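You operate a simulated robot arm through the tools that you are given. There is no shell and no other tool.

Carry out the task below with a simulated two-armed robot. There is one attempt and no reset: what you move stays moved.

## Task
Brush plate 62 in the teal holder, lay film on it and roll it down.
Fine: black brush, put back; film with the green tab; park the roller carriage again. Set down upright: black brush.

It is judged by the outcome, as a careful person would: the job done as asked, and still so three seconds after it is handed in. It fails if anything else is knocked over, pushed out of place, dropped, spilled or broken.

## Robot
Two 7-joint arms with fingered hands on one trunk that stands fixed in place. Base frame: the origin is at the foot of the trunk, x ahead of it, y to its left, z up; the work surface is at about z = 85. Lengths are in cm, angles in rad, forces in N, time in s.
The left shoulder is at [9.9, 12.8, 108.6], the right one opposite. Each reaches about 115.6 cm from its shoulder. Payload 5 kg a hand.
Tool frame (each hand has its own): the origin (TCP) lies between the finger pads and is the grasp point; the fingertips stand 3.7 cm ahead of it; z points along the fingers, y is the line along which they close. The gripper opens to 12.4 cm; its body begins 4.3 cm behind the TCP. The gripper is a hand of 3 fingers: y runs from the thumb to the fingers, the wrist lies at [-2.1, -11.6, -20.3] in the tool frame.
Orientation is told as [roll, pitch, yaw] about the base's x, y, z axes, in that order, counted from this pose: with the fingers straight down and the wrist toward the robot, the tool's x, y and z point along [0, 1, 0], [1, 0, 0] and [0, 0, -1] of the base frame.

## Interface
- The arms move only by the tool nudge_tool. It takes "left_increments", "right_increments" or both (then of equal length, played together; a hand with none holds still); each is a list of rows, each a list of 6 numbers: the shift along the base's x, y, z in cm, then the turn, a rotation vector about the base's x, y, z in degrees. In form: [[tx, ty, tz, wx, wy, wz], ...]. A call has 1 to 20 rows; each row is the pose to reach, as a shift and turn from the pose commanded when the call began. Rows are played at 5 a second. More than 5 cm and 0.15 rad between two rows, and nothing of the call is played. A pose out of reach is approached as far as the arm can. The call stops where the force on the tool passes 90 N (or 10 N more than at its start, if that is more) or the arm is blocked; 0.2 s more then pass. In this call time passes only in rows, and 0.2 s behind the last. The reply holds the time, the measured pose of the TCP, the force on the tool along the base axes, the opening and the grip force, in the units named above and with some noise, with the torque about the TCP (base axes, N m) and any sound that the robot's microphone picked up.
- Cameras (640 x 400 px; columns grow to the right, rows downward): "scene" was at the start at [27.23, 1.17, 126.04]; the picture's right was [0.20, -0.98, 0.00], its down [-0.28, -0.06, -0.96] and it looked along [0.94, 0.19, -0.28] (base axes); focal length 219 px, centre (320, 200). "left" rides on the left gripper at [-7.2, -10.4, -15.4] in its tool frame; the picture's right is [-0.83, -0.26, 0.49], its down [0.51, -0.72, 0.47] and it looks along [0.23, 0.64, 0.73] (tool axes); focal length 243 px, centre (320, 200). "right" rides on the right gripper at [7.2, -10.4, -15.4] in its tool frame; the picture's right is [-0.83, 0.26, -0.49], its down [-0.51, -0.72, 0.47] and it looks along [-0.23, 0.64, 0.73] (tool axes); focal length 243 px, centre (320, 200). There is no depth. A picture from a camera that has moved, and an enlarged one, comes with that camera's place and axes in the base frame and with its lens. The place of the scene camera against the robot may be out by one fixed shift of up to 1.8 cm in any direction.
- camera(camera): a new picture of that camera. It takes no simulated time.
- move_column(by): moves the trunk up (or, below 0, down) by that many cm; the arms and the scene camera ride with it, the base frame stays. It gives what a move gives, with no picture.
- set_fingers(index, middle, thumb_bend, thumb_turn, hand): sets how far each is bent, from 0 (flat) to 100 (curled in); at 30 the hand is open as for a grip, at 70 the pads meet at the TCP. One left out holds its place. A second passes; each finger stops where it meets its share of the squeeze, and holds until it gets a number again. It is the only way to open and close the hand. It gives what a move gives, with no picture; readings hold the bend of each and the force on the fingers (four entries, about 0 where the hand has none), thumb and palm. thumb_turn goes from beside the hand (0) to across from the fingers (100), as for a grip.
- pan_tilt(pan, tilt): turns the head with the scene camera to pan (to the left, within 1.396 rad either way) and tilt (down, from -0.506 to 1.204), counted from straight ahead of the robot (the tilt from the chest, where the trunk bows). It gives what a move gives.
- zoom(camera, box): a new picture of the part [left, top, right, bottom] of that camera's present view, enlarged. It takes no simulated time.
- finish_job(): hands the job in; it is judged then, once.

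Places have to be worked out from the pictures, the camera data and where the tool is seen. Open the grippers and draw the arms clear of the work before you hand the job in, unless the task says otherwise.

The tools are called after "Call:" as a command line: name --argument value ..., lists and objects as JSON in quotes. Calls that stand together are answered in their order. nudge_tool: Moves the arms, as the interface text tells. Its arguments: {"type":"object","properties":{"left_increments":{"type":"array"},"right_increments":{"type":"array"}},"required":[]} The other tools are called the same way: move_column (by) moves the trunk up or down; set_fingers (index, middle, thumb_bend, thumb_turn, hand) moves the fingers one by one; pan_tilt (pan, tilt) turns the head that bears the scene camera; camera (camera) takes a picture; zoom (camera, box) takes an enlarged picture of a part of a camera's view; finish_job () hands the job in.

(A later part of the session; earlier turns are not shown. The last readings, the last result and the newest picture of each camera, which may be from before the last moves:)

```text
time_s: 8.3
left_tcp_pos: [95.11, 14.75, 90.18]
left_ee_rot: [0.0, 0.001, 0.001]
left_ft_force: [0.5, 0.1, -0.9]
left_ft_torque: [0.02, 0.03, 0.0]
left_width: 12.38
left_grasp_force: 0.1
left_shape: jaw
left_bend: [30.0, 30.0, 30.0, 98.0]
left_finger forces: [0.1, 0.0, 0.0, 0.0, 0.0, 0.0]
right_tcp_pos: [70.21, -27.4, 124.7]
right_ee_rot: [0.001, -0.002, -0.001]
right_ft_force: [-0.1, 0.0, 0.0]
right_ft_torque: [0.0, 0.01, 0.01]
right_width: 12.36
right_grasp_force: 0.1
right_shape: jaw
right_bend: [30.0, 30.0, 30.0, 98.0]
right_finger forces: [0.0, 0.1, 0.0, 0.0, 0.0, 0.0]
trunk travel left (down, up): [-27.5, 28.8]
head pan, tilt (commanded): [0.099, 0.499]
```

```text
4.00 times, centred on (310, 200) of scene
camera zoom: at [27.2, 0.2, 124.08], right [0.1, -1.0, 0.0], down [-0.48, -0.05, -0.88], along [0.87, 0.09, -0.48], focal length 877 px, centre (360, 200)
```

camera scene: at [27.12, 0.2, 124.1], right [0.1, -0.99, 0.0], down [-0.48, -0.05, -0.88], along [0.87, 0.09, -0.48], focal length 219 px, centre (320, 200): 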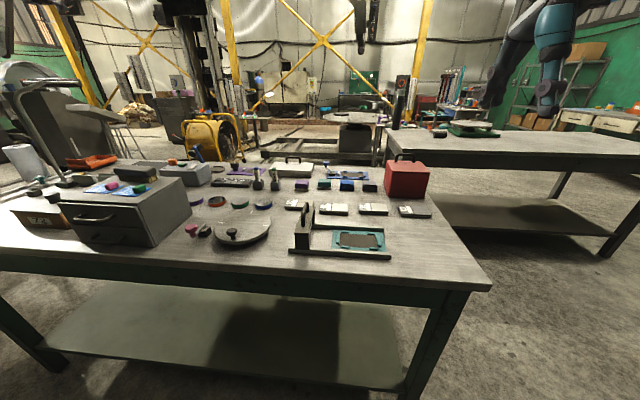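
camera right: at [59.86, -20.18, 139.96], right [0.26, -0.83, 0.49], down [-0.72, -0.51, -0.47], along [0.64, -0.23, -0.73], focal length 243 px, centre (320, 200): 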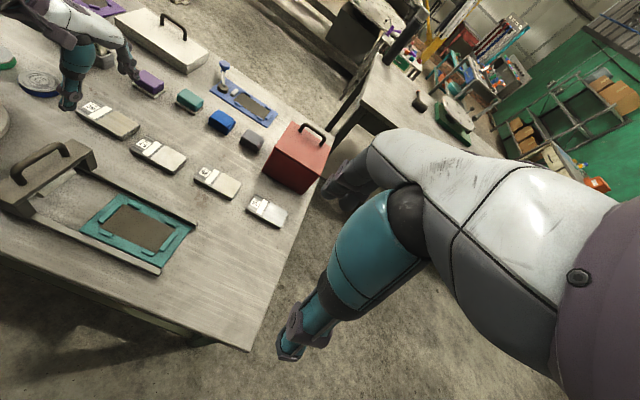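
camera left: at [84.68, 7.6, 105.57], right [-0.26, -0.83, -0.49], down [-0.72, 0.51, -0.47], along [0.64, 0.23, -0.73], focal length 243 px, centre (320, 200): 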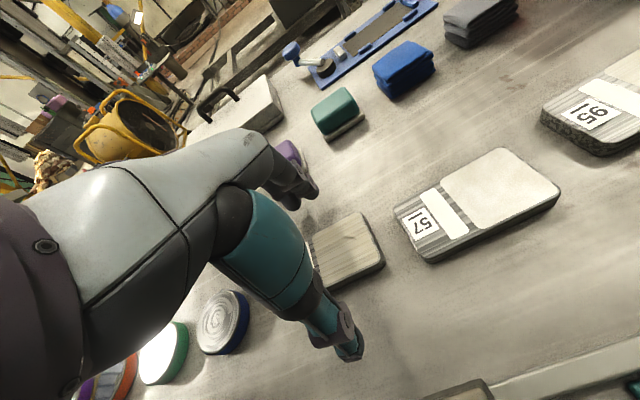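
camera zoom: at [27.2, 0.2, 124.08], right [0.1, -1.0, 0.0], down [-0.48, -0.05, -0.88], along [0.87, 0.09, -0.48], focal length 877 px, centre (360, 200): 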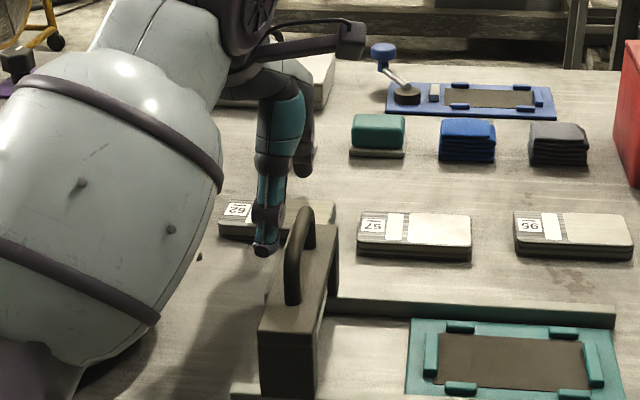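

Tips appear just above table height with no contact. I half-close the fingers (about 7 cm opening, still clear of the 4.9 cm plate) to see how the tips sit before final descent.

Call:
set_fingers --hand "left" --index 47 --middle 47 --thumb_bend 47

Call:
camera --camera "left"

Call:
zoom --camera "right" --box '[0, 20, 160, 150]'

Call:
zoom --camera "scene" --box '[240, 150, 380, 250]'

```text
time_s: 9.3
left_tcp_pos: [94.93, 14.79, 90.15]
left_ee_rot: [0.001, 0.001, 0.0]
left_ft_force: [0.4, 0.7, 0.5]
left_ft_torque: [0.01, 0.01, -0.01]
left_width: 7.77
left_grasp_force: 0.0
left_shape: fingers
left_bend: [47.0, 47.0, 47.0, 98.0]
left_finger forces: [0.0, 0.0, 0.0, 0.0, 0.1, 0.0]
right_tcp_pos: [70.25, -27.49, 124.69]
right_ee_rot: [-0.001, 0.001, -0.002]
right_ft_force: [0.7, -0.9, -0.8]
right_ft_torque: [0.01, 0.01, 0.05]
right_width: 12.38
right_grasp_force: 0.1
right_shape: jaw
right_bend: [30.0, 30.0, 30.0, 98.0]
right_finger forces: [0.1, 0.0, 0.0, 0.0, 0.0, 0.0]
trunk travel left (down, up): [-27.5, 28.8]
head pan, tilt (commanded): [0.099, 0.499]
```

```text
taken
camera left: at [84.64, 7.6, 105.57], right [-0.26, -0.83, -0.49], down [-0.72, 0.51, -0.47], along [0.64, 0.23, -0.73], focal length 243 px, centre (320, 200)
```

left: 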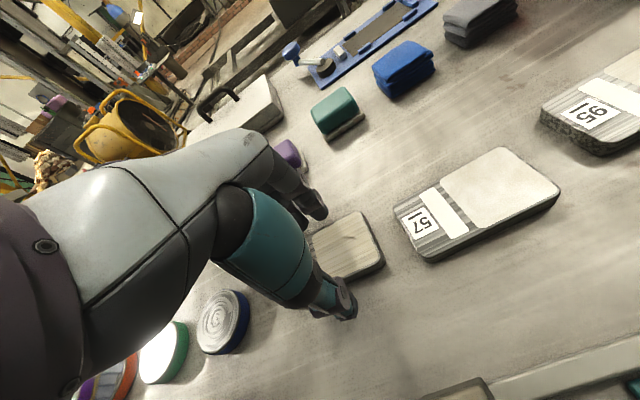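

```text
3.08 times, centred on (80, 85) of right
camera zoom: at [59.68, -20.21, 140.04], right [0.26, -0.83, 0.49], down [-0.72, -0.51, -0.47], along [0.64, -0.23, -0.73], focal length 746 px, centre (1058, 554)
```

zoom: 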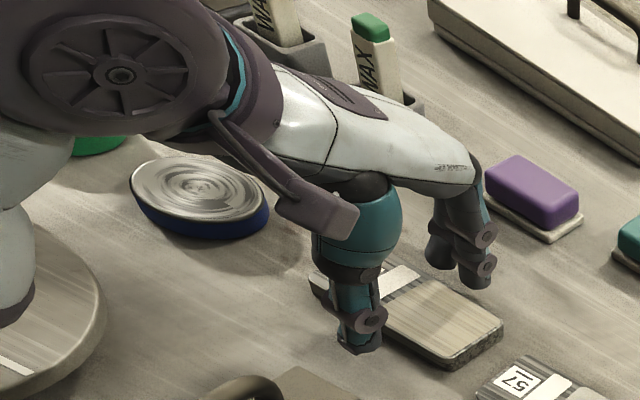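

```text
4.00 times, centred on (310, 200) of scene
camera zoom: at [27.15, 0.19, 124.09], right [0.1, -1.0, 0.0], down [-0.48, -0.05, -0.88], along [0.87, 0.09, -0.48], focal length 877 px, centre (360, 200)
```

zoom: 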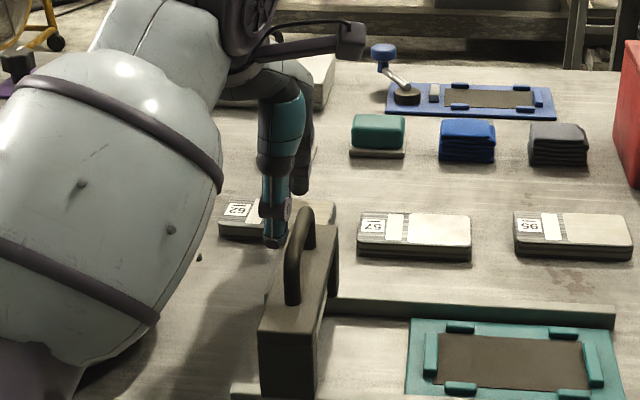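

Width reads 7.8 cm, with tips straddling the plate. I lower gently by 0.8 cm watching for table contact.

Call:
nudge_tool --left_increments '[[0.1, 0.1, -0.4, 0, 0, 0], [0.2, 0.1, -0.8, 0, 0, 0], [0.2, 0.1, -1.1, 0, 0, 0]]'

Call:
zoom --camera "left" --box '[240, 140, 440, 350]'

Call:
zoom --camera "right" --box '[40, 60, 140, 140]'

```text
time_s: 10.1
left_tcp_pos: [95.08, 14.83, 89.26]
left_ee_rot: [-0.001, -0.002, 0.0]
left_ft_force: [0.7, 0.4, 7.0]
left_ft_torque: [0.09, -0.33, 0.06]
left_width: 7.8
left_grasp_force: 2.8
left_shape: fingers
left_bend: [47.0, 46.0, 47.0, 98.0]
left_finger forces: [0.0, 6.1, 0.1, 0.0, 0.1, 0.0]
right_tcp_pos: [70.09, -27.52, 124.75]
right_ee_rot: [0.0, -0.002, -0.001]
right_ft_force: [-0.1, -0.2, -0.5]
right_ft_torque: [0.01, 0.0, 0.01]
right_width: 12.4
right_grasp_force: 0.0
right_shape: jaw
right_bend: [30.0, 30.0, 30.0, 98.0]
right_finger forces: [0.0, 0.1, 0.0, 0.0, 0.0, 0.0]
trunk travel left (down, up): [-27.5, 28.8]
head pan, tilt (commanded): [0.099, 0.499]
```

```text
1.90 times, centred on (340, 245) of left
camera zoom: at [84.69, 7.67, 104.66], right [-0.26, -0.83, -0.49], down [-0.72, 0.51, -0.47], along [0.64, 0.23, -0.73], focal length 462 px, centre (282, 114)
```

zoom: 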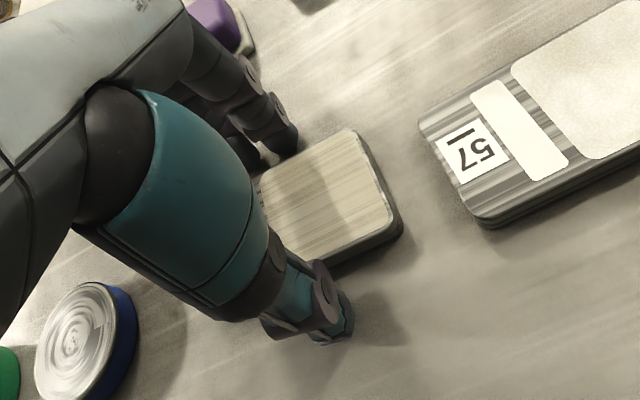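

```text
5.00 times, centred on (90, 100) of right
camera zoom: at [59.56, -20.22, 140.11], right [0.26, -0.83, 0.49], down [-0.72, -0.51, -0.47], along [0.64, -0.23, -0.73], focal length 1213 px, centre (1470, 700)
```

zoom: 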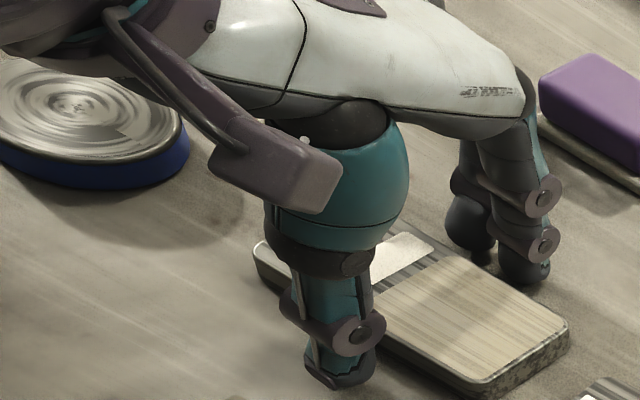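

The middle fingertip just touches the table at TCP z≈89.2. I raise 0.4 cm and then close on the plate.

Call:
nudge_tool --left_increments '[[0.2, 0.1, -0.7, 0, 0, 0]]'

```text
time_s: 10.5
left_tcp_pos: [95.12, 14.84, 89.11]
left_ee_rot: [0.001, -0.009, -0.001]
left_ft_force: [1.7, -0.6, 24.2]
left_ft_torque: [0.22, -1.2, -0.02]
left_width: 7.78
left_grasp_force: 11.7
left_shape: fingers
left_bend: [47.0, 45.0, 47.0, 98.0]
left_finger forces: [0.0, 24.0, 0.0, 0.0, 0.0, 0.1]
right_tcp_pos: [69.85, -27.43, 125.1]
right_ee_rot: [0.0, -0.005, 0.0]
right_ft_force: [0.7, -0.2, 0.2]
right_ft_torque: [-0.02, -0.01, -0.01]
right_width: 12.38
right_grasp_force: 0.1
right_shape: jaw
right_bend: [30.0, 30.0, 30.0, 98.0]
right_finger forces: [0.0, 0.0, 0.0, 0.0, 0.0, 0.0]
trunk travel left (down, up): [-27.5, 28.8]
head pan, tilt (commanded): [0.099, 0.499]
```

That row was relative to the current pose, so it pressed down instead; only the finger bears on the table (24 N). I raise 1.25 cm now.

Call:
nudge_tool --left_increments '[[-0.1, 0, 0.6, 0, 0, 0], [-0.2, -0.1, 1.25, 0, 0, 0]]'

Call:
zoom --camera "right" --box '[40, 60, 140, 140]'

```text
time_s: 11.1
left_tcp_pos: [95.09, 14.89, 89.43]
left_ee_rot: [0.0, 0.005, -0.002]
left_ft_force: [0.4, 0.2, -0.6]
left_ft_torque: [0.02, 0.03, -0.02]
left_width: 7.75
left_grasp_force: 0.0
left_shape: fingers
left_bend: [47.0, 47.0, 47.0, 98.0]
left_finger forces: [0.1, 0.1, 0.0, 0.0, 0.0, 0.0]
right_tcp_pos: [70.21, -27.43, 124.68]
right_ee_rot: [0.001, 0.0, -0.001]
right_ft_force: [0.0, 0.8, -0.2]
right_ft_torque: [0.03, 0.0, -0.02]
right_width: 12.33
right_grasp_force: 0.0
right_shape: jaw
right_bend: [30.0, 30.0, 30.0, 98.0]
right_finger forces: [0.0, 0.0, 0.0, 0.0, 0.1, 0.0]
trunk travel left (down, up): [-27.5, 28.8]
head pan, tilt (commanded): [0.099, 0.499]
```

```text
5.00 times, centred on (90, 100) of right
camera zoom: at [59.73, -20.2, 139.99], right [0.26, -0.83, 0.49], down [-0.72, -0.51, -0.47], along [0.64, -0.23, -0.73], focal length 1213 px, centre (1470, 700)
```

zoom: 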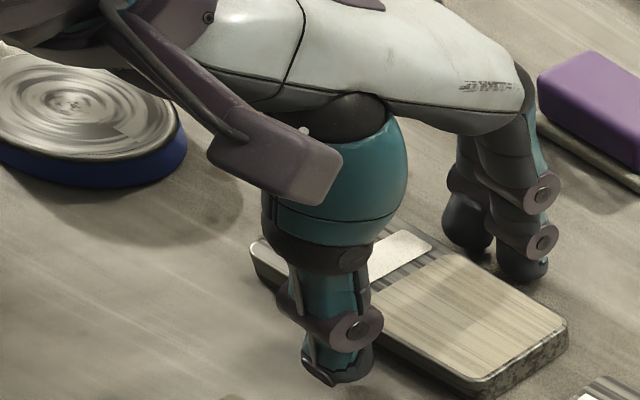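

No contact now, force zero. Closing on the plate.

Call:
set_fingers --hand "left" --index 66 --middle 66 --thumb_bend 66

Call:
zoom --camera "right" --box '[40, 60, 140, 140]'

Call:
zoom --camera "left" --box '[240, 140, 440, 350]'

```text
time_s: 12.1
left_tcp_pos: [95.2, 14.84, 89.59]
left_ee_rot: [0.0, 0.001, 0.001]
left_ft_force: [0.2, -0.3, 0.0]
left_ft_torque: [0.05, -0.02, -0.02]
left_width: 5.62
left_grasp_force: 18.1
left_shape: fingers
left_bend: [57.0, 59.0, 54.0, 96.0]
left_finger forces: [9.0, 8.7, 0.1, 0.0, 17.8, 0.0]
right_tcp_pos: [70.23, -27.45, 124.66]
right_ee_rot: [0.001, -0.001, -0.001]
right_ft_force: [0.9, 0.3, -0.2]
right_ft_torque: [0.02, -0.02, -0.02]
right_width: 12.34
right_grasp_force: 0.0
right_shape: jaw
right_bend: [30.0, 30.0, 30.0, 98.0]
right_finger forces: [0.0, 0.0, 0.0, 0.0, 0.0, 0.0]
trunk travel left (down, up): [-27.5, 28.8]
head pan, tilt (commanded): [0.099, 0.499]
```

```text
5.00 times, centred on (90, 100) of right
camera zoom: at [59.75, -20.2, 140.01], right [0.26, -0.83, 0.49], down [-0.72, -0.51, -0.47], along [0.64, -0.23, -0.73], focal length 1213 px, centre (1470, 700)
```

zoom: 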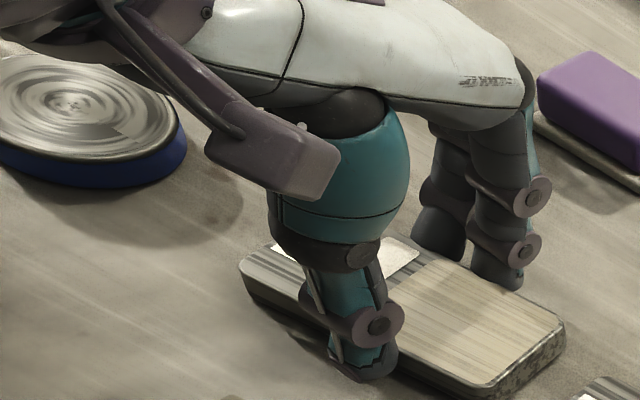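

```text
1.90 times, centred on (340, 245) of left
camera zoom: at [84.84, 7.67, 105.02], right [-0.26, -0.83, -0.49], down [-0.72, 0.51, -0.47], along [0.64, 0.23, -0.73], focal length 462 px, centre (282, 114)
```

zoom: 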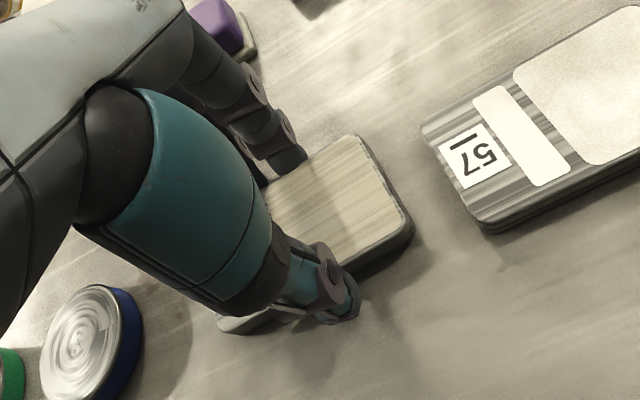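

Gripped at about 18 N. I lift 1.5 cm then further to test the hold.

Call:
nudge_tool --left_increments '[[0, 0, 0.5, 0, 0, 0], [0, 0, 1.5, 0, 0, 0], [0, 0, 4, 0, 0, 0], [0, 0, 8, 0, 0, 0]]'

Call:
camera --camera "left"

Call:
zoom --camera "right" --box '[20, 40, 140, 130]'

Call:
zoom --camera "scene" --box '[240, 150, 380, 250]'

```text
time_s: 13.1
left_tcp_pos: [95.01, 14.72, 97.6]
left_ee_rot: [0.0, 0.001, 0.003]
left_ft_force: [-0.8, 0.3, -6.5]
left_ft_torque: [0.0, -0.08, -0.02]
left_width: 5.57
left_grasp_force: 17.2
left_shape: fingers
left_bend: [57.0, 60.0, 54.0, 96.0]
left_finger forces: [9.4, 8.2, 0.0, 0.1, 17.6, 0.0]
right_tcp_pos: [70.17, -27.47, 124.7]
right_ee_rot: [0.0, -0.002, 0.0]
right_ft_force: [-0.6, -0.4, 0.1]
right_ft_torque: [0.0, -0.04, 0.0]
right_width: 12.37
right_grasp_force: 0.0
right_shape: jaw
right_bend: [30.0, 30.0, 30.0, 98.0]
right_finger forces: [0.0, 0.0, 0.0, 0.0, 0.0, 0.0]
trunk travel left (down, up): [-27.5, 28.8]
head pan, tilt (commanded): [0.099, 0.499]
```

```text
taken
camera left: at [84.72, 7.56, 113.05], right [-0.26, -0.83, -0.49], down [-0.72, 0.51, -0.47], along [0.64, 0.23, -0.73], focal length 243 px, centre (320, 200)
```

left: 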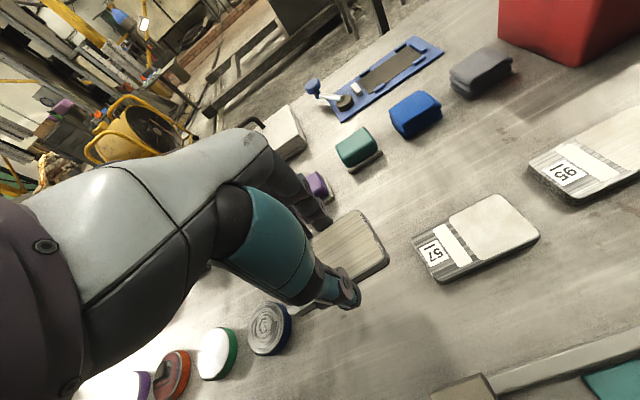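

```text
4.44 times, centred on (80, 85) of right
camera zoom: at [59.6, -20.27, 140.08], right [0.26, -0.83, 0.49], down [-0.72, -0.51, -0.47], along [0.64, -0.23, -0.73], focal length 1078 px, centre (1387, 711)
```

zoom: 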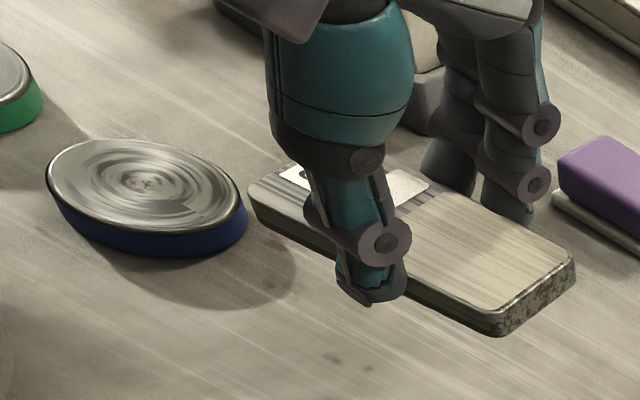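

```text
4.00 times, centred on (310, 200) of scene
camera zoom: at [27.09, 0.14, 124.11], right [0.1, -1.0, 0.0], down [-0.48, -0.05, -0.88], along [0.87, 0.09, -0.48], focal length 877 px, centre (360, 200)
```

zoom: 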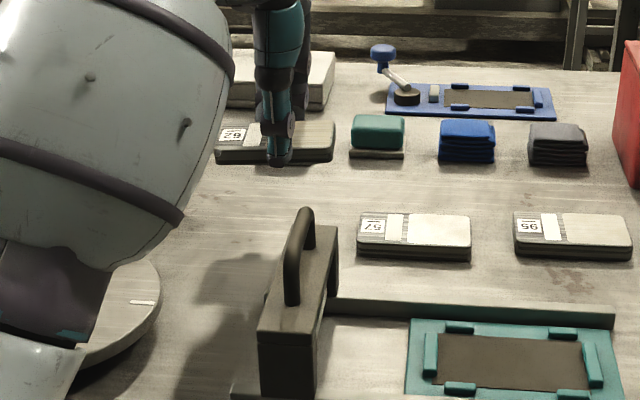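

The plate is held level, weighing ~6.5 N. I zoom in to measure its yaw and position in the hand.

Call:
zoom --camera "left" --box '[280, 190, 420, 330]'

Call:
zoom --camera "left" --box '[420, 300, 640, 400]'

```text
2.86 times, centred on (350, 260) of left
camera zoom: at [84.72, 7.56, 113.05], right [-0.26, -0.83, -0.49], down [-0.72, 0.51, -0.47], along [0.64, 0.23, -0.73], focal length 693 px, centre (234, 29)
```

zoom: 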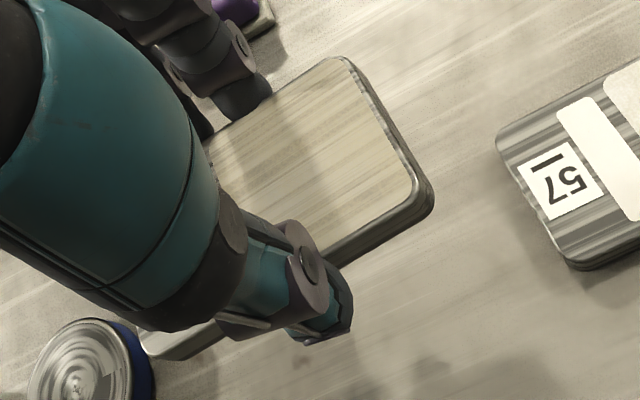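

```text
2.91 times, centred on (530, 350) of left
camera zoom: at [84.72, 7.56, 113.05], right [-0.26, -0.83, -0.49], down [-0.72, 0.51, -0.47], along [0.64, 0.23, -0.73], focal length 706 px, centre (-291, -236)
```

zoom: 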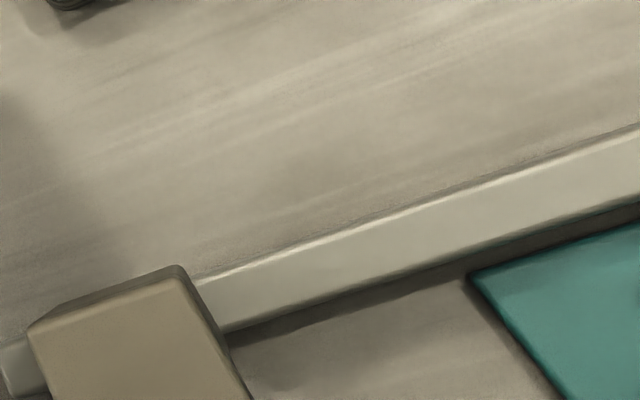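

Plate hangs straight with near-zero yaw, centred at about (95, 15). Now I lower the right hand (empty area in front right) so its camera gets a closer view of the teal holder.

Call:
nudge_tool --right_increments '[[0, 0, -4.5, 0, 0, 0], [0, 0, -9, 0, 0, 0], [0, 0, -13.5, 0, 0, 0], [0, 0, -18, 0, 0, 0]]'

Call:
camera --camera "right"

Call:
zoom --camera "right" --box '[0, 80, 260, 240]'

```text
time_s: 14.1
left_tcp_pos: [95.07, 14.73, 97.59]
left_ee_rot: [0.001, 0.002, 0.001]
left_ft_force: [-0.4, 0.3, -6.1]
left_ft_torque: [0.0, -0.03, 0.01]
left_width: 5.56
left_grasp_force: 17.6
left_shape: fingers
left_bend: [57.0, 60.0, 54.0, 96.0]
left_finger forces: [9.3, 8.3, 0.1, 0.0, 17.6, 0.0]
right_tcp_pos: [70.22, -27.59, 106.61]
right_ee_rot: [0.002, 0.001, 0.0]
right_ft_force: [-0.4, 0.1, 0.4]
right_ft_torque: [0.04, 0.0, 0.03]
right_width: 12.38
right_grasp_force: 0.0
right_shape: jaw
right_bend: [30.0, 30.0, 30.0, 98.0]
right_finger forces: [0.0, 0.0, 0.0, 0.1, 0.0, 0.0]
trunk travel left (down, up): [-27.5, 28.8]
head pan, tilt (commanded): [0.099, 0.499]
```

```text
taken
camera right: at [59.71, -20.28, 121.92], right [0.26, -0.83, 0.49], down [-0.72, -0.51, -0.47], along [0.64, -0.23, -0.73], focal length 243 px, centre (320, 200)
```

right: 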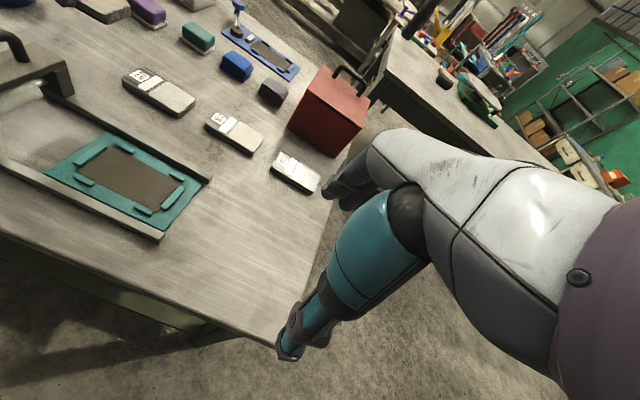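

```text
2.46 times, centred on (130, 160) of right
camera zoom: at [59.71, -20.28, 121.92], right [0.26, -0.83, 0.49], down [-0.72, -0.51, -0.47], along [0.64, -0.23, -0.73], focal length 597 px, centre (788, 298)
```

zoom: 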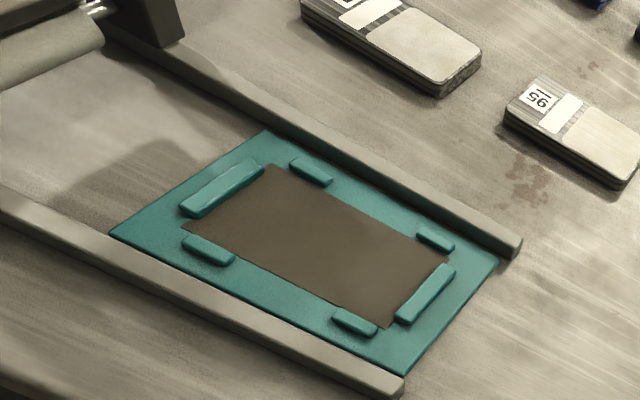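

The holder's dark seat spans x≈74.0–79.5, y≈-10.1–0.55, centre (76.8, -4.8). I raise the plate, carry it over (well above the carriage handle) to above the seat, and draw the right hand 5 cm further aside.

Call:
nudge_tool --left_increments '[[0, 0, 4.2, 0, 0, 0], [0, 0, 8.4, 0, 0, 0], [-2, -4.2, 8.4, 0, 0, 0], [-5, -8, 8.4, 0, 0, 0], [-8, -11.8, 8.4, 0, 0, 0], [-11.5, -15.2, 8.4, 0, 0, 0], [-15, -18.5, 8.4, 0, 0, 0], [-18.2, -19.8, 8.4, 0, 0, 0]]' --right_increments '[[0, -2.5, 0, 0, 0, 0], [0, -5, 0, 0, 0, 0], [0, -5, 0, 0, 0, 0], [0, -5, 0, 0, 0, 0], [0, -5, 0, 0, 0, 0], [0, -5, 0, 0, 0, 0], [0, -5, 0, 0, 0, 0], [0, -5, 0, 0, 0, 0]]'

Call:
camera --camera "right"

Call:
camera --camera "left"

Call:
zoom --camera "scene" --box '[240, 150, 420, 270]'

```text
time_s: 15.9
left_tcp_pos: [76.87, -4.66, 106.01]
left_ee_rot: [0.002, 0.001, 0.0]
left_ft_force: [-0.2, -0.3, -6.0]
left_ft_torque: [-0.01, -0.05, 0.01]
left_width: 5.56
left_grasp_force: 17.4
left_shape: fingers
left_bend: [57.0, 60.0, 54.0, 95.0]
left_finger forces: [9.4, 8.1, 0.1, 0.0, 17.8, 0.0]
right_tcp_pos: [70.09, -32.38, 106.64]
right_ee_rot: [-0.002, -0.001, 0.001]
right_ft_force: [0.0, 0.8, 0.3]
right_ft_torque: [-0.03, -0.01, -0.01]
right_width: 12.4
right_grasp_force: 0.0
right_shape: jaw
right_bend: [30.0, 30.0, 30.0, 98.0]
right_finger forces: [0.0, 0.0, 0.0, 0.0, 0.0, 0.0]
trunk travel left (down, up): [-27.5, 28.8]
head pan, tilt (commanded): [0.099, 0.499]
```

```text
taken
camera right: at [59.53, -25.14, 122.07], right [0.26, -0.83, 0.49], down [-0.72, -0.51, -0.47], along [0.64, -0.23, -0.73], focal length 243 px, centre (320, 200)
```

right: 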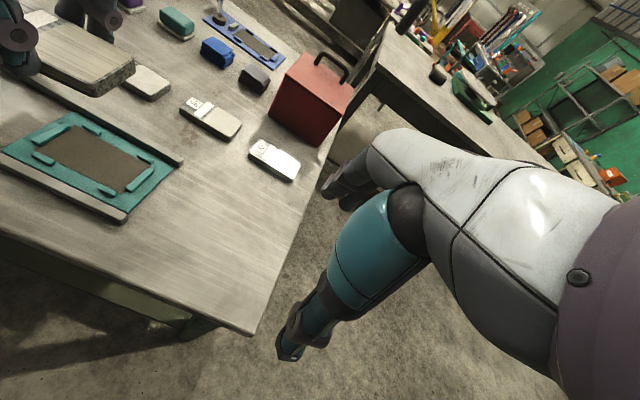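

```text
taken
camera left: at [66.58, -12.0, 121.41], right [-0.26, -0.83, -0.49], down [-0.72, 0.51, -0.47], along [0.64, 0.23, -0.73], focal length 243 px, centre (320, 200)
```

left: 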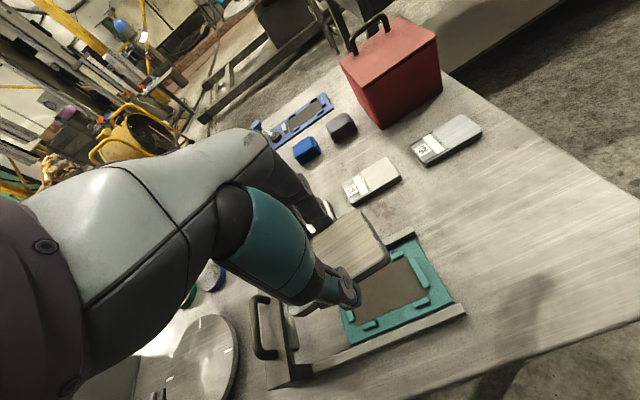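

```text
3.33 times, centred on (330, 210) of scene
camera zoom: at [27.11, 0.29, 124.1], right [0.1, -1.0, 0.0], down [-0.48, -0.05, -0.88], along [0.87, 0.09, -0.48], focal length 731 px, centre (287, 167)
```

zoom: 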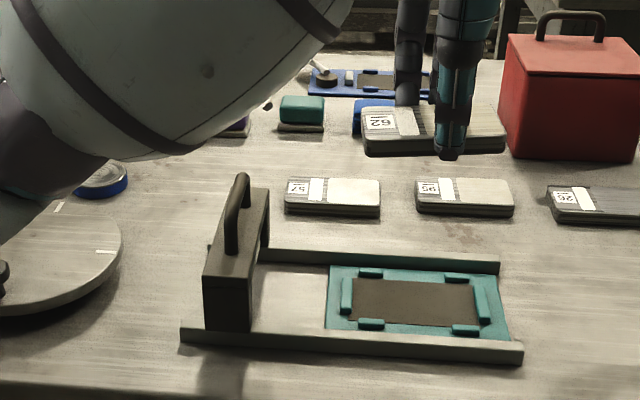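

Both plate and holder show in the left view; I zoom in to align them.

Call:
zoom --camera "left" --box '[290, 200, 480, 380]'

Call:
zoom --camera "right" --box '[0, 0, 190, 230]'

```text
2.22 times, centred on (385, 290) of left
camera zoom: at [66.58, -12.0, 121.41], right [-0.26, -0.83, -0.49], down [-0.72, 0.51, -0.47], along [0.64, 0.23, -0.73], focal length 539 px, centre (176, 0)
```

zoom: 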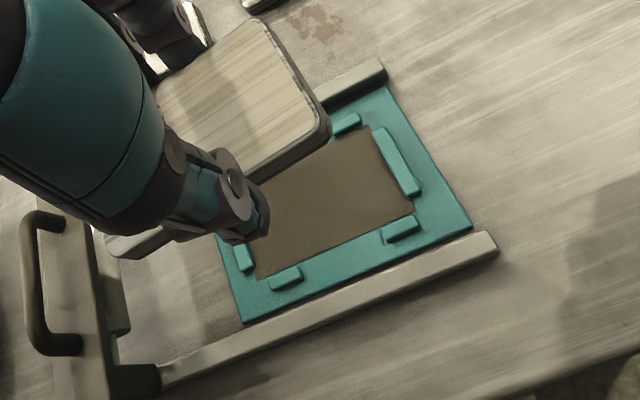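

```text
1.74 times, centred on (95, 115) of right
camera zoom: at [59.53, -25.14, 122.07], right [0.26, -0.83, 0.49], down [-0.72, -0.51, -0.47], along [0.64, -0.23, -0.73], focal length 422 px, centre (711, 348)
```

zoom: 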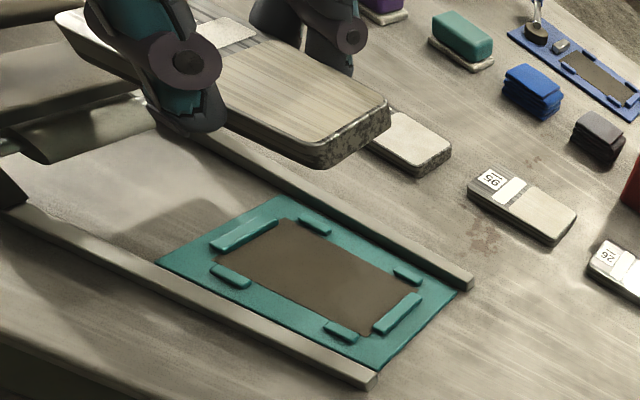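

The seat centre comes out at (76.95, -4.75) and plate centre ≈ TCP. I lower to z≈93.5, so the plate hovers about 2–3 cm above the seat, and compare again.

Call:
nudge_tool --left_increments '[[0, -0.1, -4.5, 0, 0, 0], [0.1, -0.2, -9, 0, 0, 0], [0.1, -0.2, -12.5, 0, 0, 0]]'

Call:
zoom --camera "left" --box '[280, 180, 460, 360]'

Call:
zoom --camera "right" --box '[0, 60, 190, 240]'

Call:
zoom --camera "scene" --box '[280, 180, 420, 270]'

```text
time_s: 16.7
left_tcp_pos: [77.17, -5.13, 93.46]
left_ee_rot: [0.0, 0.001, 0.002]
left_ft_force: [0.6, 0.4, -6.2]
left_ft_torque: [0.03, -0.05, -0.02]
left_width: 5.55
left_grasp_force: 17.4
left_shape: fingers
left_bend: [57.0, 60.0, 54.0, 95.0]
left_finger forces: [9.5, 8.1, 0.0, 0.0, 17.4, 0.1]
right_tcp_pos: [70.24, -32.5, 106.62]
right_ee_rot: [-0.002, 0.0, 0.0]
right_ft_force: [0.2, -0.2, -0.3]
right_ft_torque: [-0.04, 0.03, -0.01]
right_width: 12.37
right_grasp_force: 0.0
right_shape: jaw
right_bend: [30.0, 30.0, 30.0, 98.0]
right_finger forces: [0.1, 0.0, 0.0, 0.0, 0.0, 0.0]
trunk travel left (down, up): [-27.5, 28.8]
head pan, tilt (commanded): [0.099, 0.499]
```

```text
2.22 times, centred on (370, 270) of left
camera zoom: at [66.76, -12.34, 108.89], right [-0.26, -0.83, -0.49], down [-0.72, 0.51, -0.47], along [0.64, 0.23, -0.73], focal length 539 px, centre (209, 44)
```

zoom: 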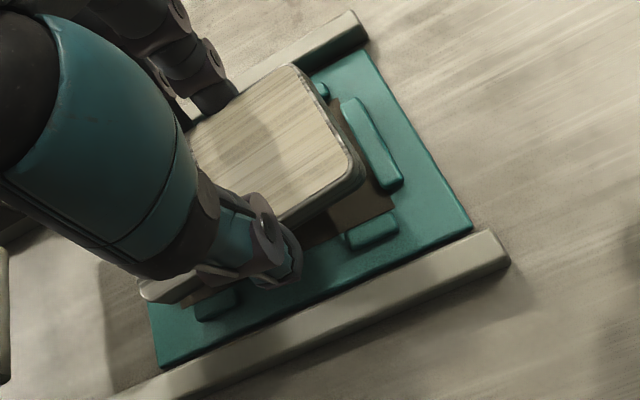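

```text
2.22 times, centred on (95, 150) of right
camera zoom: at [59.7, -25.25, 121.96], right [0.26, -0.83, 0.49], down [-0.72, -0.51, -0.47], along [0.64, -0.23, -0.73], focal length 539 px, centre (820, 311)
```

zoom: 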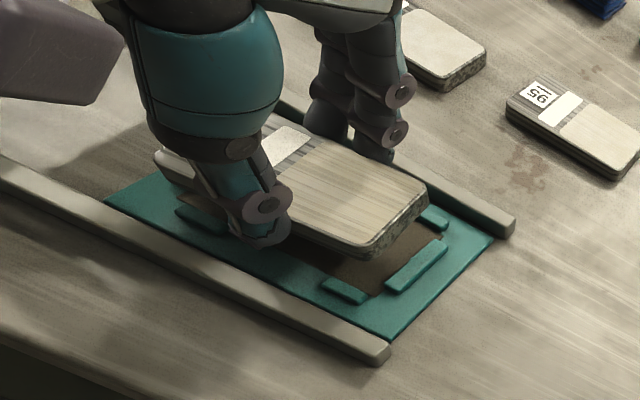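

```text
4.44 times, centred on (350, 225) of scene
camera zoom: at [27.27, 0.18, 124.06], right [0.1, -1.0, 0.0], down [-0.48, -0.05, -0.88], along [0.87, 0.09, -0.48], focal length 974 px, centre (187, 89)
```

zoom: 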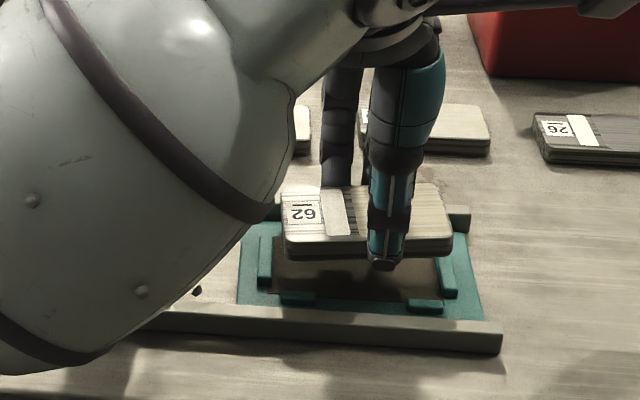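

Very close. I lower another 1.4 cm so the plate bottom is just above the clip tops and compare edges at high zoom.

Call:
nudge_tool --left_increments '[[0, 0.1, -0.7, 0, 0, 0], [0, 0.2, -1.4, 0, 0, 0]]'

Call:
zoom --camera "left" --box '[320, 180, 420, 270]'

Call:
zoom --camera "right" --box '[30, 110, 160, 210]'

Call:
zoom --camera "scene" --box '[320, 200, 400, 260]'

```text
time_s: 17.3
left_tcp_pos: [77.05, -4.79, 92.16]
left_ee_rot: [0.0, 0.001, 0.0]
left_ft_force: [-0.6, -0.5, -6.3]
left_ft_torque: [-0.02, -0.05, 0.02]
left_width: 5.58
left_grasp_force: 17.2
left_shape: fingers
left_bend: [57.0, 60.0, 54.0, 95.0]
left_finger forces: [9.5, 8.1, 0.0, 0.0, 17.5, 0.1]
right_tcp_pos: [70.05, -32.55, 106.7]
right_ee_rot: [-0.001, 0.0, 0.001]
right_ft_force: [-0.9, 0.1, -0.1]
right_ft_torque: [0.0, -0.01, 0.03]
right_width: 12.37
right_grasp_force: 0.0
right_shape: jaw
right_bend: [30.0, 30.0, 30.0, 98.0]
right_finger forces: [0.1, 0.1, 0.0, 0.1, 0.0, 0.0]
trunk travel left (down, up): [-27.5, 28.8]
head pan, tilt (commanded): [0.099, 0.499]
```

```text
4.44 times, centred on (370, 225) of left
camera zoom: at [66.7, -12.13, 107.56], right [-0.26, -0.83, -0.49], down [-0.72, 0.51, -0.47], along [0.64, 0.23, -0.73], focal length 1078 px, centre (98, 89)
```

zoom: 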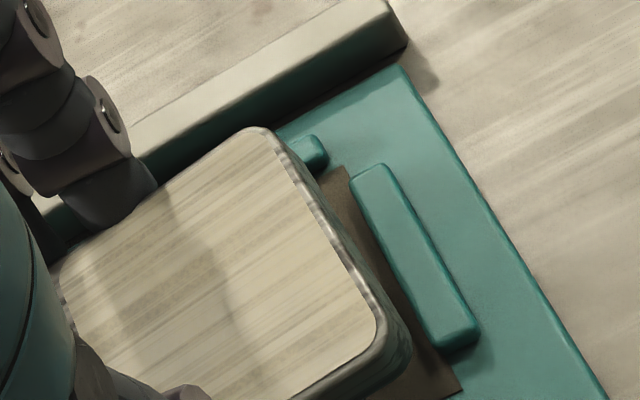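

```text
4.00 times, centred on (95, 160) of right
camera zoom: at [59.64, -25.24, 121.99], right [0.26, -0.83, 0.49], down [-0.72, -0.51, -0.47], along [0.64, -0.23, -0.73], focal length 970 px, centre (1220, 360)
```

zoom: 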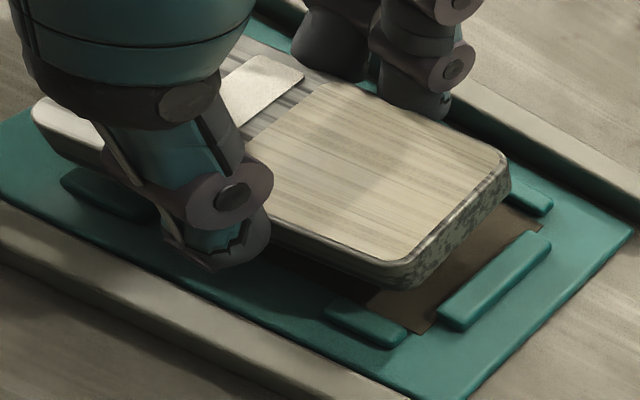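

```text
6.67 times, centred on (360, 230) of scene
camera zoom: at [27.21, 0.19, 124.08], right [0.1, -1.0, 0.0], down [-0.48, -0.05, -0.88], along [0.87, 0.09, -0.48], focal length 1462 px, centre (53, 0)
```

zoom: 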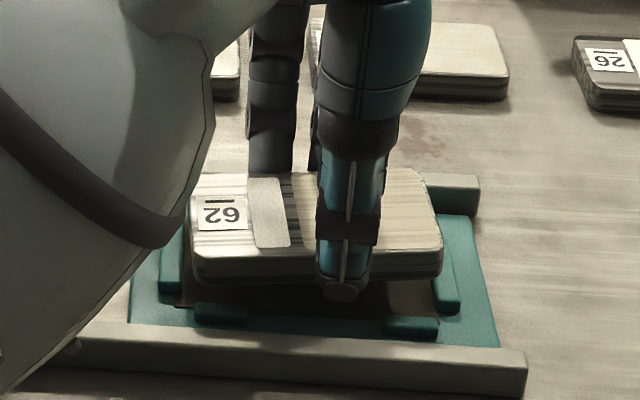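

Plate edges line up with the seat within ~1 mm in x, with about 4 mm free at each end. I lower 1.5 cm straight down, then check force.

Call:
nudge_tool --left_increments '[[0.05, 0, -0.5, 0, 0, 0], [0.05, 0, -1.0, 0, 0, 0], [0.05, 0, -1.5, 0, 0, 0]]'

Call:
zoom --camera "left" --box '[320, 180, 420, 270]'

Call:
zoom --camera "right" --box '[30, 110, 160, 210]'

```text
time_s: 18.1
left_tcp_pos: [77.05, -5.01, 90.61]
left_ee_rot: [-0.001, 0.001, 0.0]
left_ft_force: [-0.9, 0.1, -4.1]
left_ft_torque: [0.06, 0.04, 0.01]
left_width: 5.57
left_grasp_force: 17.5
left_shape: fingers
left_bend: [57.0, 60.0, 54.0, 95.0]
left_finger forces: [8.9, 8.5, 0.0, 0.0, 18.2, 0.0]
right_tcp_pos: [70.07, -32.6, 106.66]
right_ee_rot: [-0.001, 0.0, 0.0]
right_ft_force: [0.3, -0.2, 0.4]
right_ft_torque: [0.01, -0.04, 0.01]
right_width: 12.35
right_grasp_force: 0.0
right_shape: jaw
right_bend: [30.0, 30.0, 30.0, 98.0]
right_finger forces: [0.0, 0.0, 0.0, 0.1, 0.0, 0.1]
trunk travel left (down, up): [-27.5, 28.8]
head pan, tilt (commanded): [0.099, 0.499]
```

```text
4.44 times, centred on (370, 225) of left
camera zoom: at [66.75, -12.18, 106.04], right [-0.26, -0.83, -0.49], down [-0.72, 0.51, -0.47], along [0.64, 0.23, -0.73], focal length 1078 px, centre (98, 89)
```

zoom: 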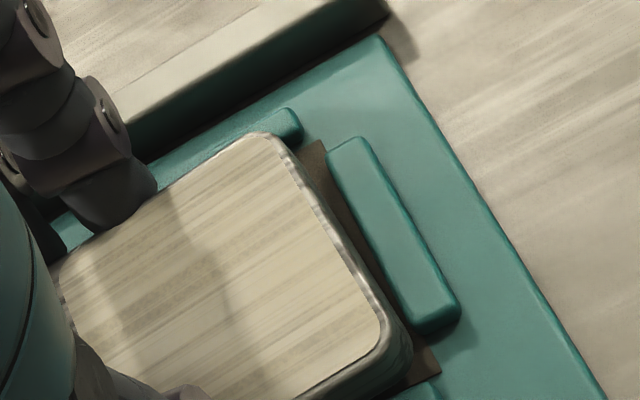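

```text
4.00 times, centred on (95, 160) of right
camera zoom: at [59.61, -25.25, 122.0], right [0.26, -0.83, 0.49], down [-0.72, -0.51, -0.47], along [0.64, -0.23, -0.73], focal length 970 px, centre (1220, 360)
```

zoom: 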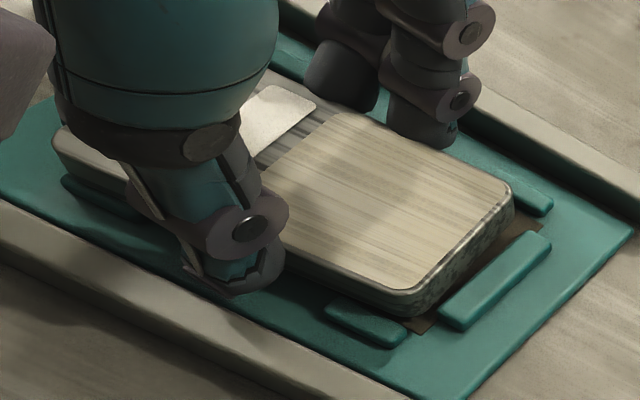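

The plate is descending into the seat, with force just starting to change (weight partly supported). I go down another 0.4 cm in small steps.

Call:
nudge_tool --left_increments '[[0, 0.05, -0.2, 0, 0, 0], [0, 0.1, -0.35, 0, 0, 0]]'

Call:
zoom --camera "left" --box '[320, 180, 420, 270]'

Call:
zoom --camera "right" --box '[30, 110, 160, 210]'

Call:
zoom --camera "scene" --box '[320, 200, 400, 260]'

```text
time_s: 18.7
left_tcp_pos: [77.0, -5.01, 90.56]
left_ee_rot: [-0.002, -0.003, -0.001]
left_ft_force: [3.3, -5.2, 8.7]
left_ft_torque: [-0.15, 0.21, -0.06]
left_width: 5.55
left_grasp_force: 19.0
left_shape: fingers
left_bend: [57.0, 60.0, 55.0, 95.0]
left_finger forces: [10.4, 10.2, 0.0, 0.0, 18.2, 0.0]
right_tcp_pos: [69.94, -32.6, 106.75]
right_ee_rot: [-0.001, -0.001, 0.0]
right_ft_force: [0.2, 0.6, -0.7]
right_ft_torque: [0.01, -0.01, 0.01]
right_width: 12.35
right_grasp_force: 0.2
right_shape: jaw
right_bend: [30.0, 30.0, 30.0, 98.0]
right_finger forces: [0.0, 0.0, 0.1, 0.0, 0.0, 0.1]
trunk travel left (down, up): [-27.5, 28.8]
head pan, tilt (commanded): [0.099, 0.499]
```

```text
4.44 times, centred on (370, 225) of left
camera zoom: at [66.64, -12.11, 105.87], right [-0.26, -0.83, -0.49], down [-0.72, 0.51, -0.47], along [0.64, 0.23, -0.73], focal length 1078 px, centre (98, 89)
```

zoom: 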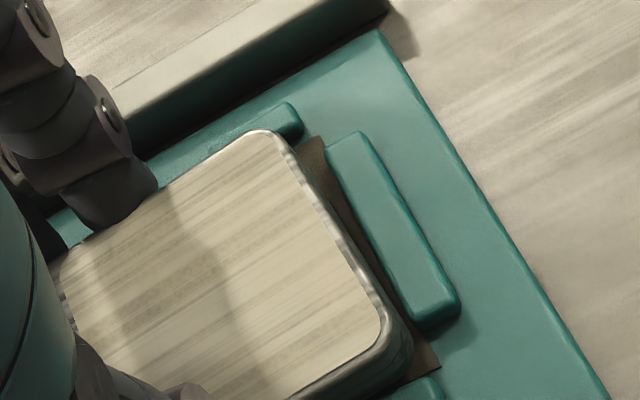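

```text
4.00 times, centred on (95, 160) of right
camera zoom: at [59.51, -25.3, 122.06], right [0.26, -0.83, 0.49], down [-0.72, -0.51, -0.47], along [0.64, -0.23, -0.73], focal length 970 px, centre (1220, 360)
```

zoom: 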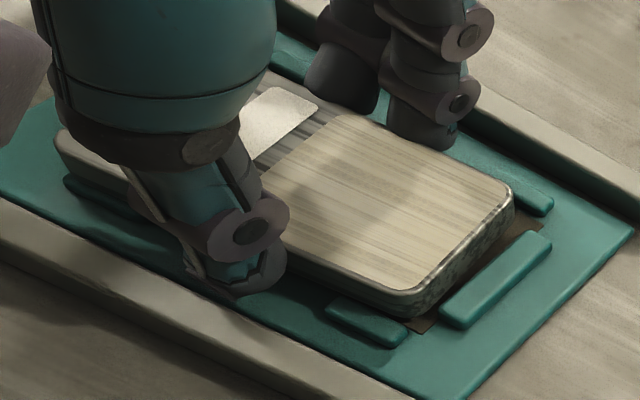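

```text
6.67 times, centred on (360, 230) of scene
camera zoom: at [27.08, 0.13, 124.12], right [0.1, -1.0, 0.0], down [-0.48, -0.05, -0.88], along [0.87, 0.09, -0.48], focal length 1462 px, centre (53, 0)
```

zoom: 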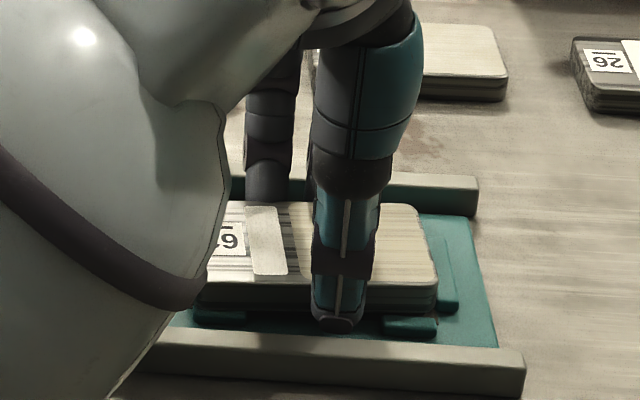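

The plate bottom triangulates to z≈86.4, about 0.9 above the seat, with a push toward -y: it is sitting on the left end clip. I lift 0.6 cm, shift 0.3 cm toward -y, and lower again.

Call:
nudge_tool --left_increments '[[0, 0, 0.6, 0, 0, 0], [0.05, -0.3, 0.6, 0, 0, 0], [0.05, -0.3, 0.1, 0, 0, 0], [0.05, -0.3, -0.2, 0, 0, 0]]'

Call:
zoom --camera "left" --box '[320, 180, 420, 270]'

Call:
zoom --camera "right" --box '[30, 110, 160, 210]'

Call:
zoom --camera "scene" --box '[320, 200, 400, 260]'

```text
time_s: 19.7
left_tcp_pos: [76.94, -5.2, 90.41]
left_ee_rot: [-0.001, -0.005, 0.0]
left_ft_force: [4.7, 2.3, 16.6]
left_ft_torque: [-0.03, 0.29, -0.01]
left_width: 5.54
left_grasp_force: 20.3
left_shape: fingers
left_bend: [57.0, 60.0, 55.0, 95.0]
left_finger forces: [12.0, 10.9, 0.0, 0.0, 18.2, 0.0]
right_tcp_pos: [70.02, -32.42, 106.91]
right_ee_rot: [0.0, -0.002, 0.001]
right_ft_force: [-0.4, 0.5, 0.0]
right_ft_torque: [-0.02, 0.0, 0.0]
right_width: 12.37
right_grasp_force: 0.1
right_shape: jaw
right_bend: [30.0, 30.0, 30.0, 98.0]
right_finger forces: [0.1, 0.0, 0.0, 0.1, 0.0, 0.1]
trunk travel left (down, up): [-27.5, 28.8]
head pan, tilt (commanded): [0.099, 0.499]
```

```text
4.44 times, centred on (370, 225) of left
camera zoom: at [66.64, -12.26, 105.79], right [-0.26, -0.83, -0.49], down [-0.72, 0.51, -0.48], along [0.64, 0.23, -0.73], focal length 1078 px, centre (98, 89)
```

zoom: 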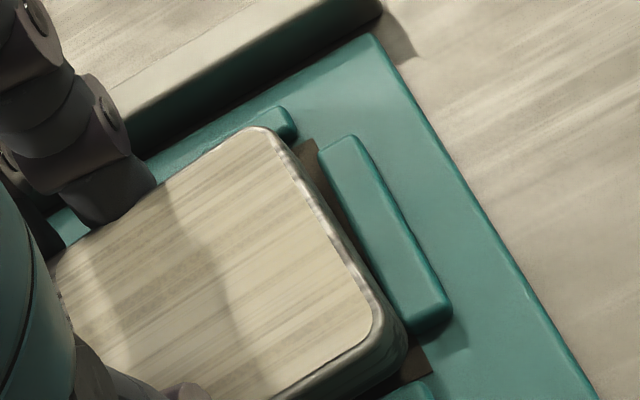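

```text
4.00 times, centred on (95, 160) of right
camera zoom: at [59.42, -25.21, 122.13], right [0.26, -0.83, 0.49], down [-0.72, -0.51, -0.47], along [0.64, -0.23, -0.73], focal length 970 px, centre (1220, 360)
```

zoom: 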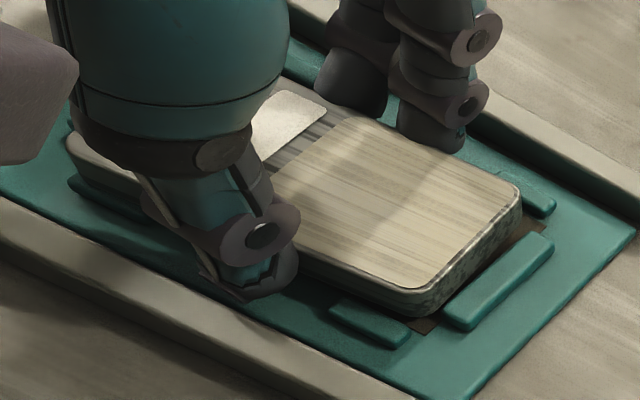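

```text
6.67 times, centred on (360, 230) of scene
camera zoom: at [26.99, 0.22, 124.15], right [0.1, -1.0, 0.0], down [-0.48, -0.05, -0.88], along [0.87, 0.09, -0.48], focal length 1462 px, centre (53, 0)
```

zoom: 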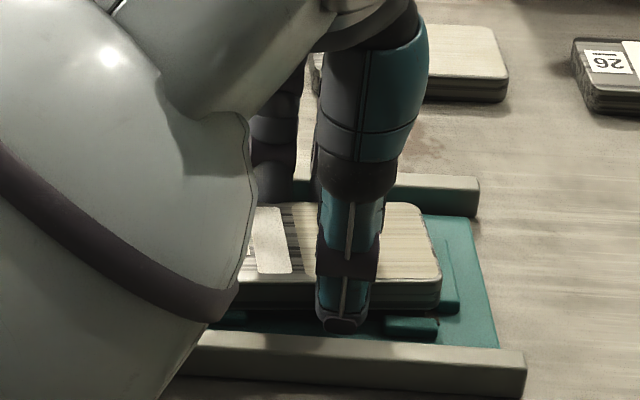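

Now torque shows the upward contact about 2 cm to the front: the plate's front edge is on the front clips. I lift, shift +0.3 cm in x (and +0.1 in y), and lower again.

Call:
nudge_tool --left_increments '[[0, 0, 0.7, 0, 0, 0], [0.3, 0.1, 0.7, 0, 0, 0], [0.3, 0.1, 0.3, 0, 0, 0], [0.3, 0.1, 0, 0, 0, 0]]'

Call:
zoom --camera "left" --box '[320, 180, 420, 270]'

Call:
zoom --camera "right" --box '[30, 110, 160, 210]'

```text
time_s: 20.7
left_tcp_pos: [77.43, -4.93, 90.4]
left_ee_rot: [-0.003, -0.003, 0.0]
left_ft_force: [1.7, 1.9, 12.1]
left_ft_torque: [-0.07, 0.45, 0.03]
left_width: 5.53
left_grasp_force: 19.9
left_shape: fingers
left_bend: [57.0, 60.0, 56.0, 95.0]
left_finger forces: [10.8, 9.6, 0.1, 0.0, 18.9, 0.0]
right_tcp_pos: [69.98, -32.57, 106.77]
right_ee_rot: [0.0, -0.004, 0.0]
right_ft_force: [0.5, -0.2, 0.5]
right_ft_torque: [0.05, 0.01, 0.03]
right_width: 12.36
right_grasp_force: 0.1
right_shape: jaw
right_bend: [30.0, 30.0, 30.0, 98.0]
right_finger forces: [0.1, 0.0, 0.0, 0.0, 0.0, 0.0]
trunk travel left (down, up): [-27.5, 28.8]
head pan, tilt (commanded): [0.099, 0.499]
```

```text
4.44 times, centred on (370, 225) of left
camera zoom: at [66.96, -12.18, 105.76], right [-0.26, -0.83, -0.49], down [-0.72, 0.51, -0.47], along [0.64, 0.23, -0.73], focal length 1078 px, centre (98, 89)
```

zoom: 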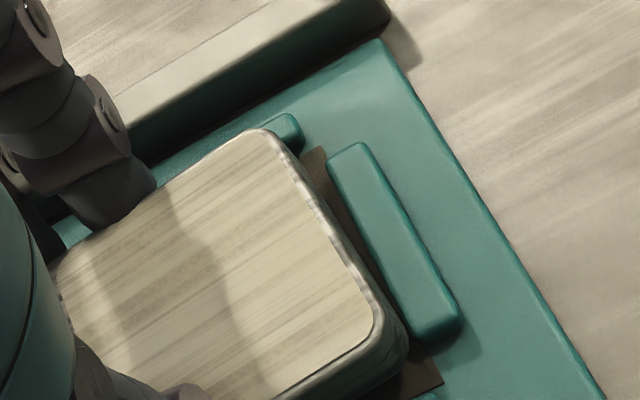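

```text
4.00 times, centred on (95, 160) of right
camera zoom: at [59.45, -25.21, 122.11], right [0.26, -0.83, 0.49], down [-0.72, -0.51, -0.47], along [0.64, -0.23, -0.73], focal length 970 px, centre (1220, 360)
```

zoom: 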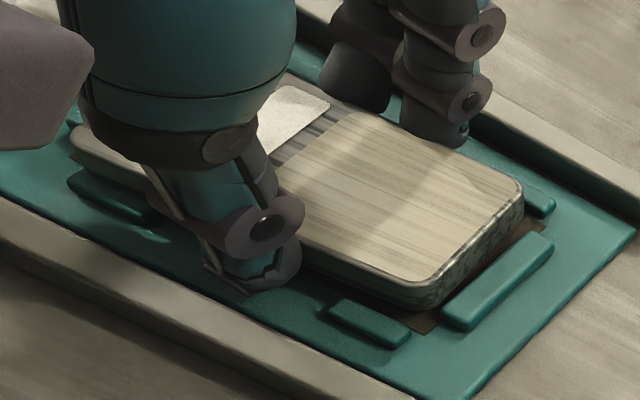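

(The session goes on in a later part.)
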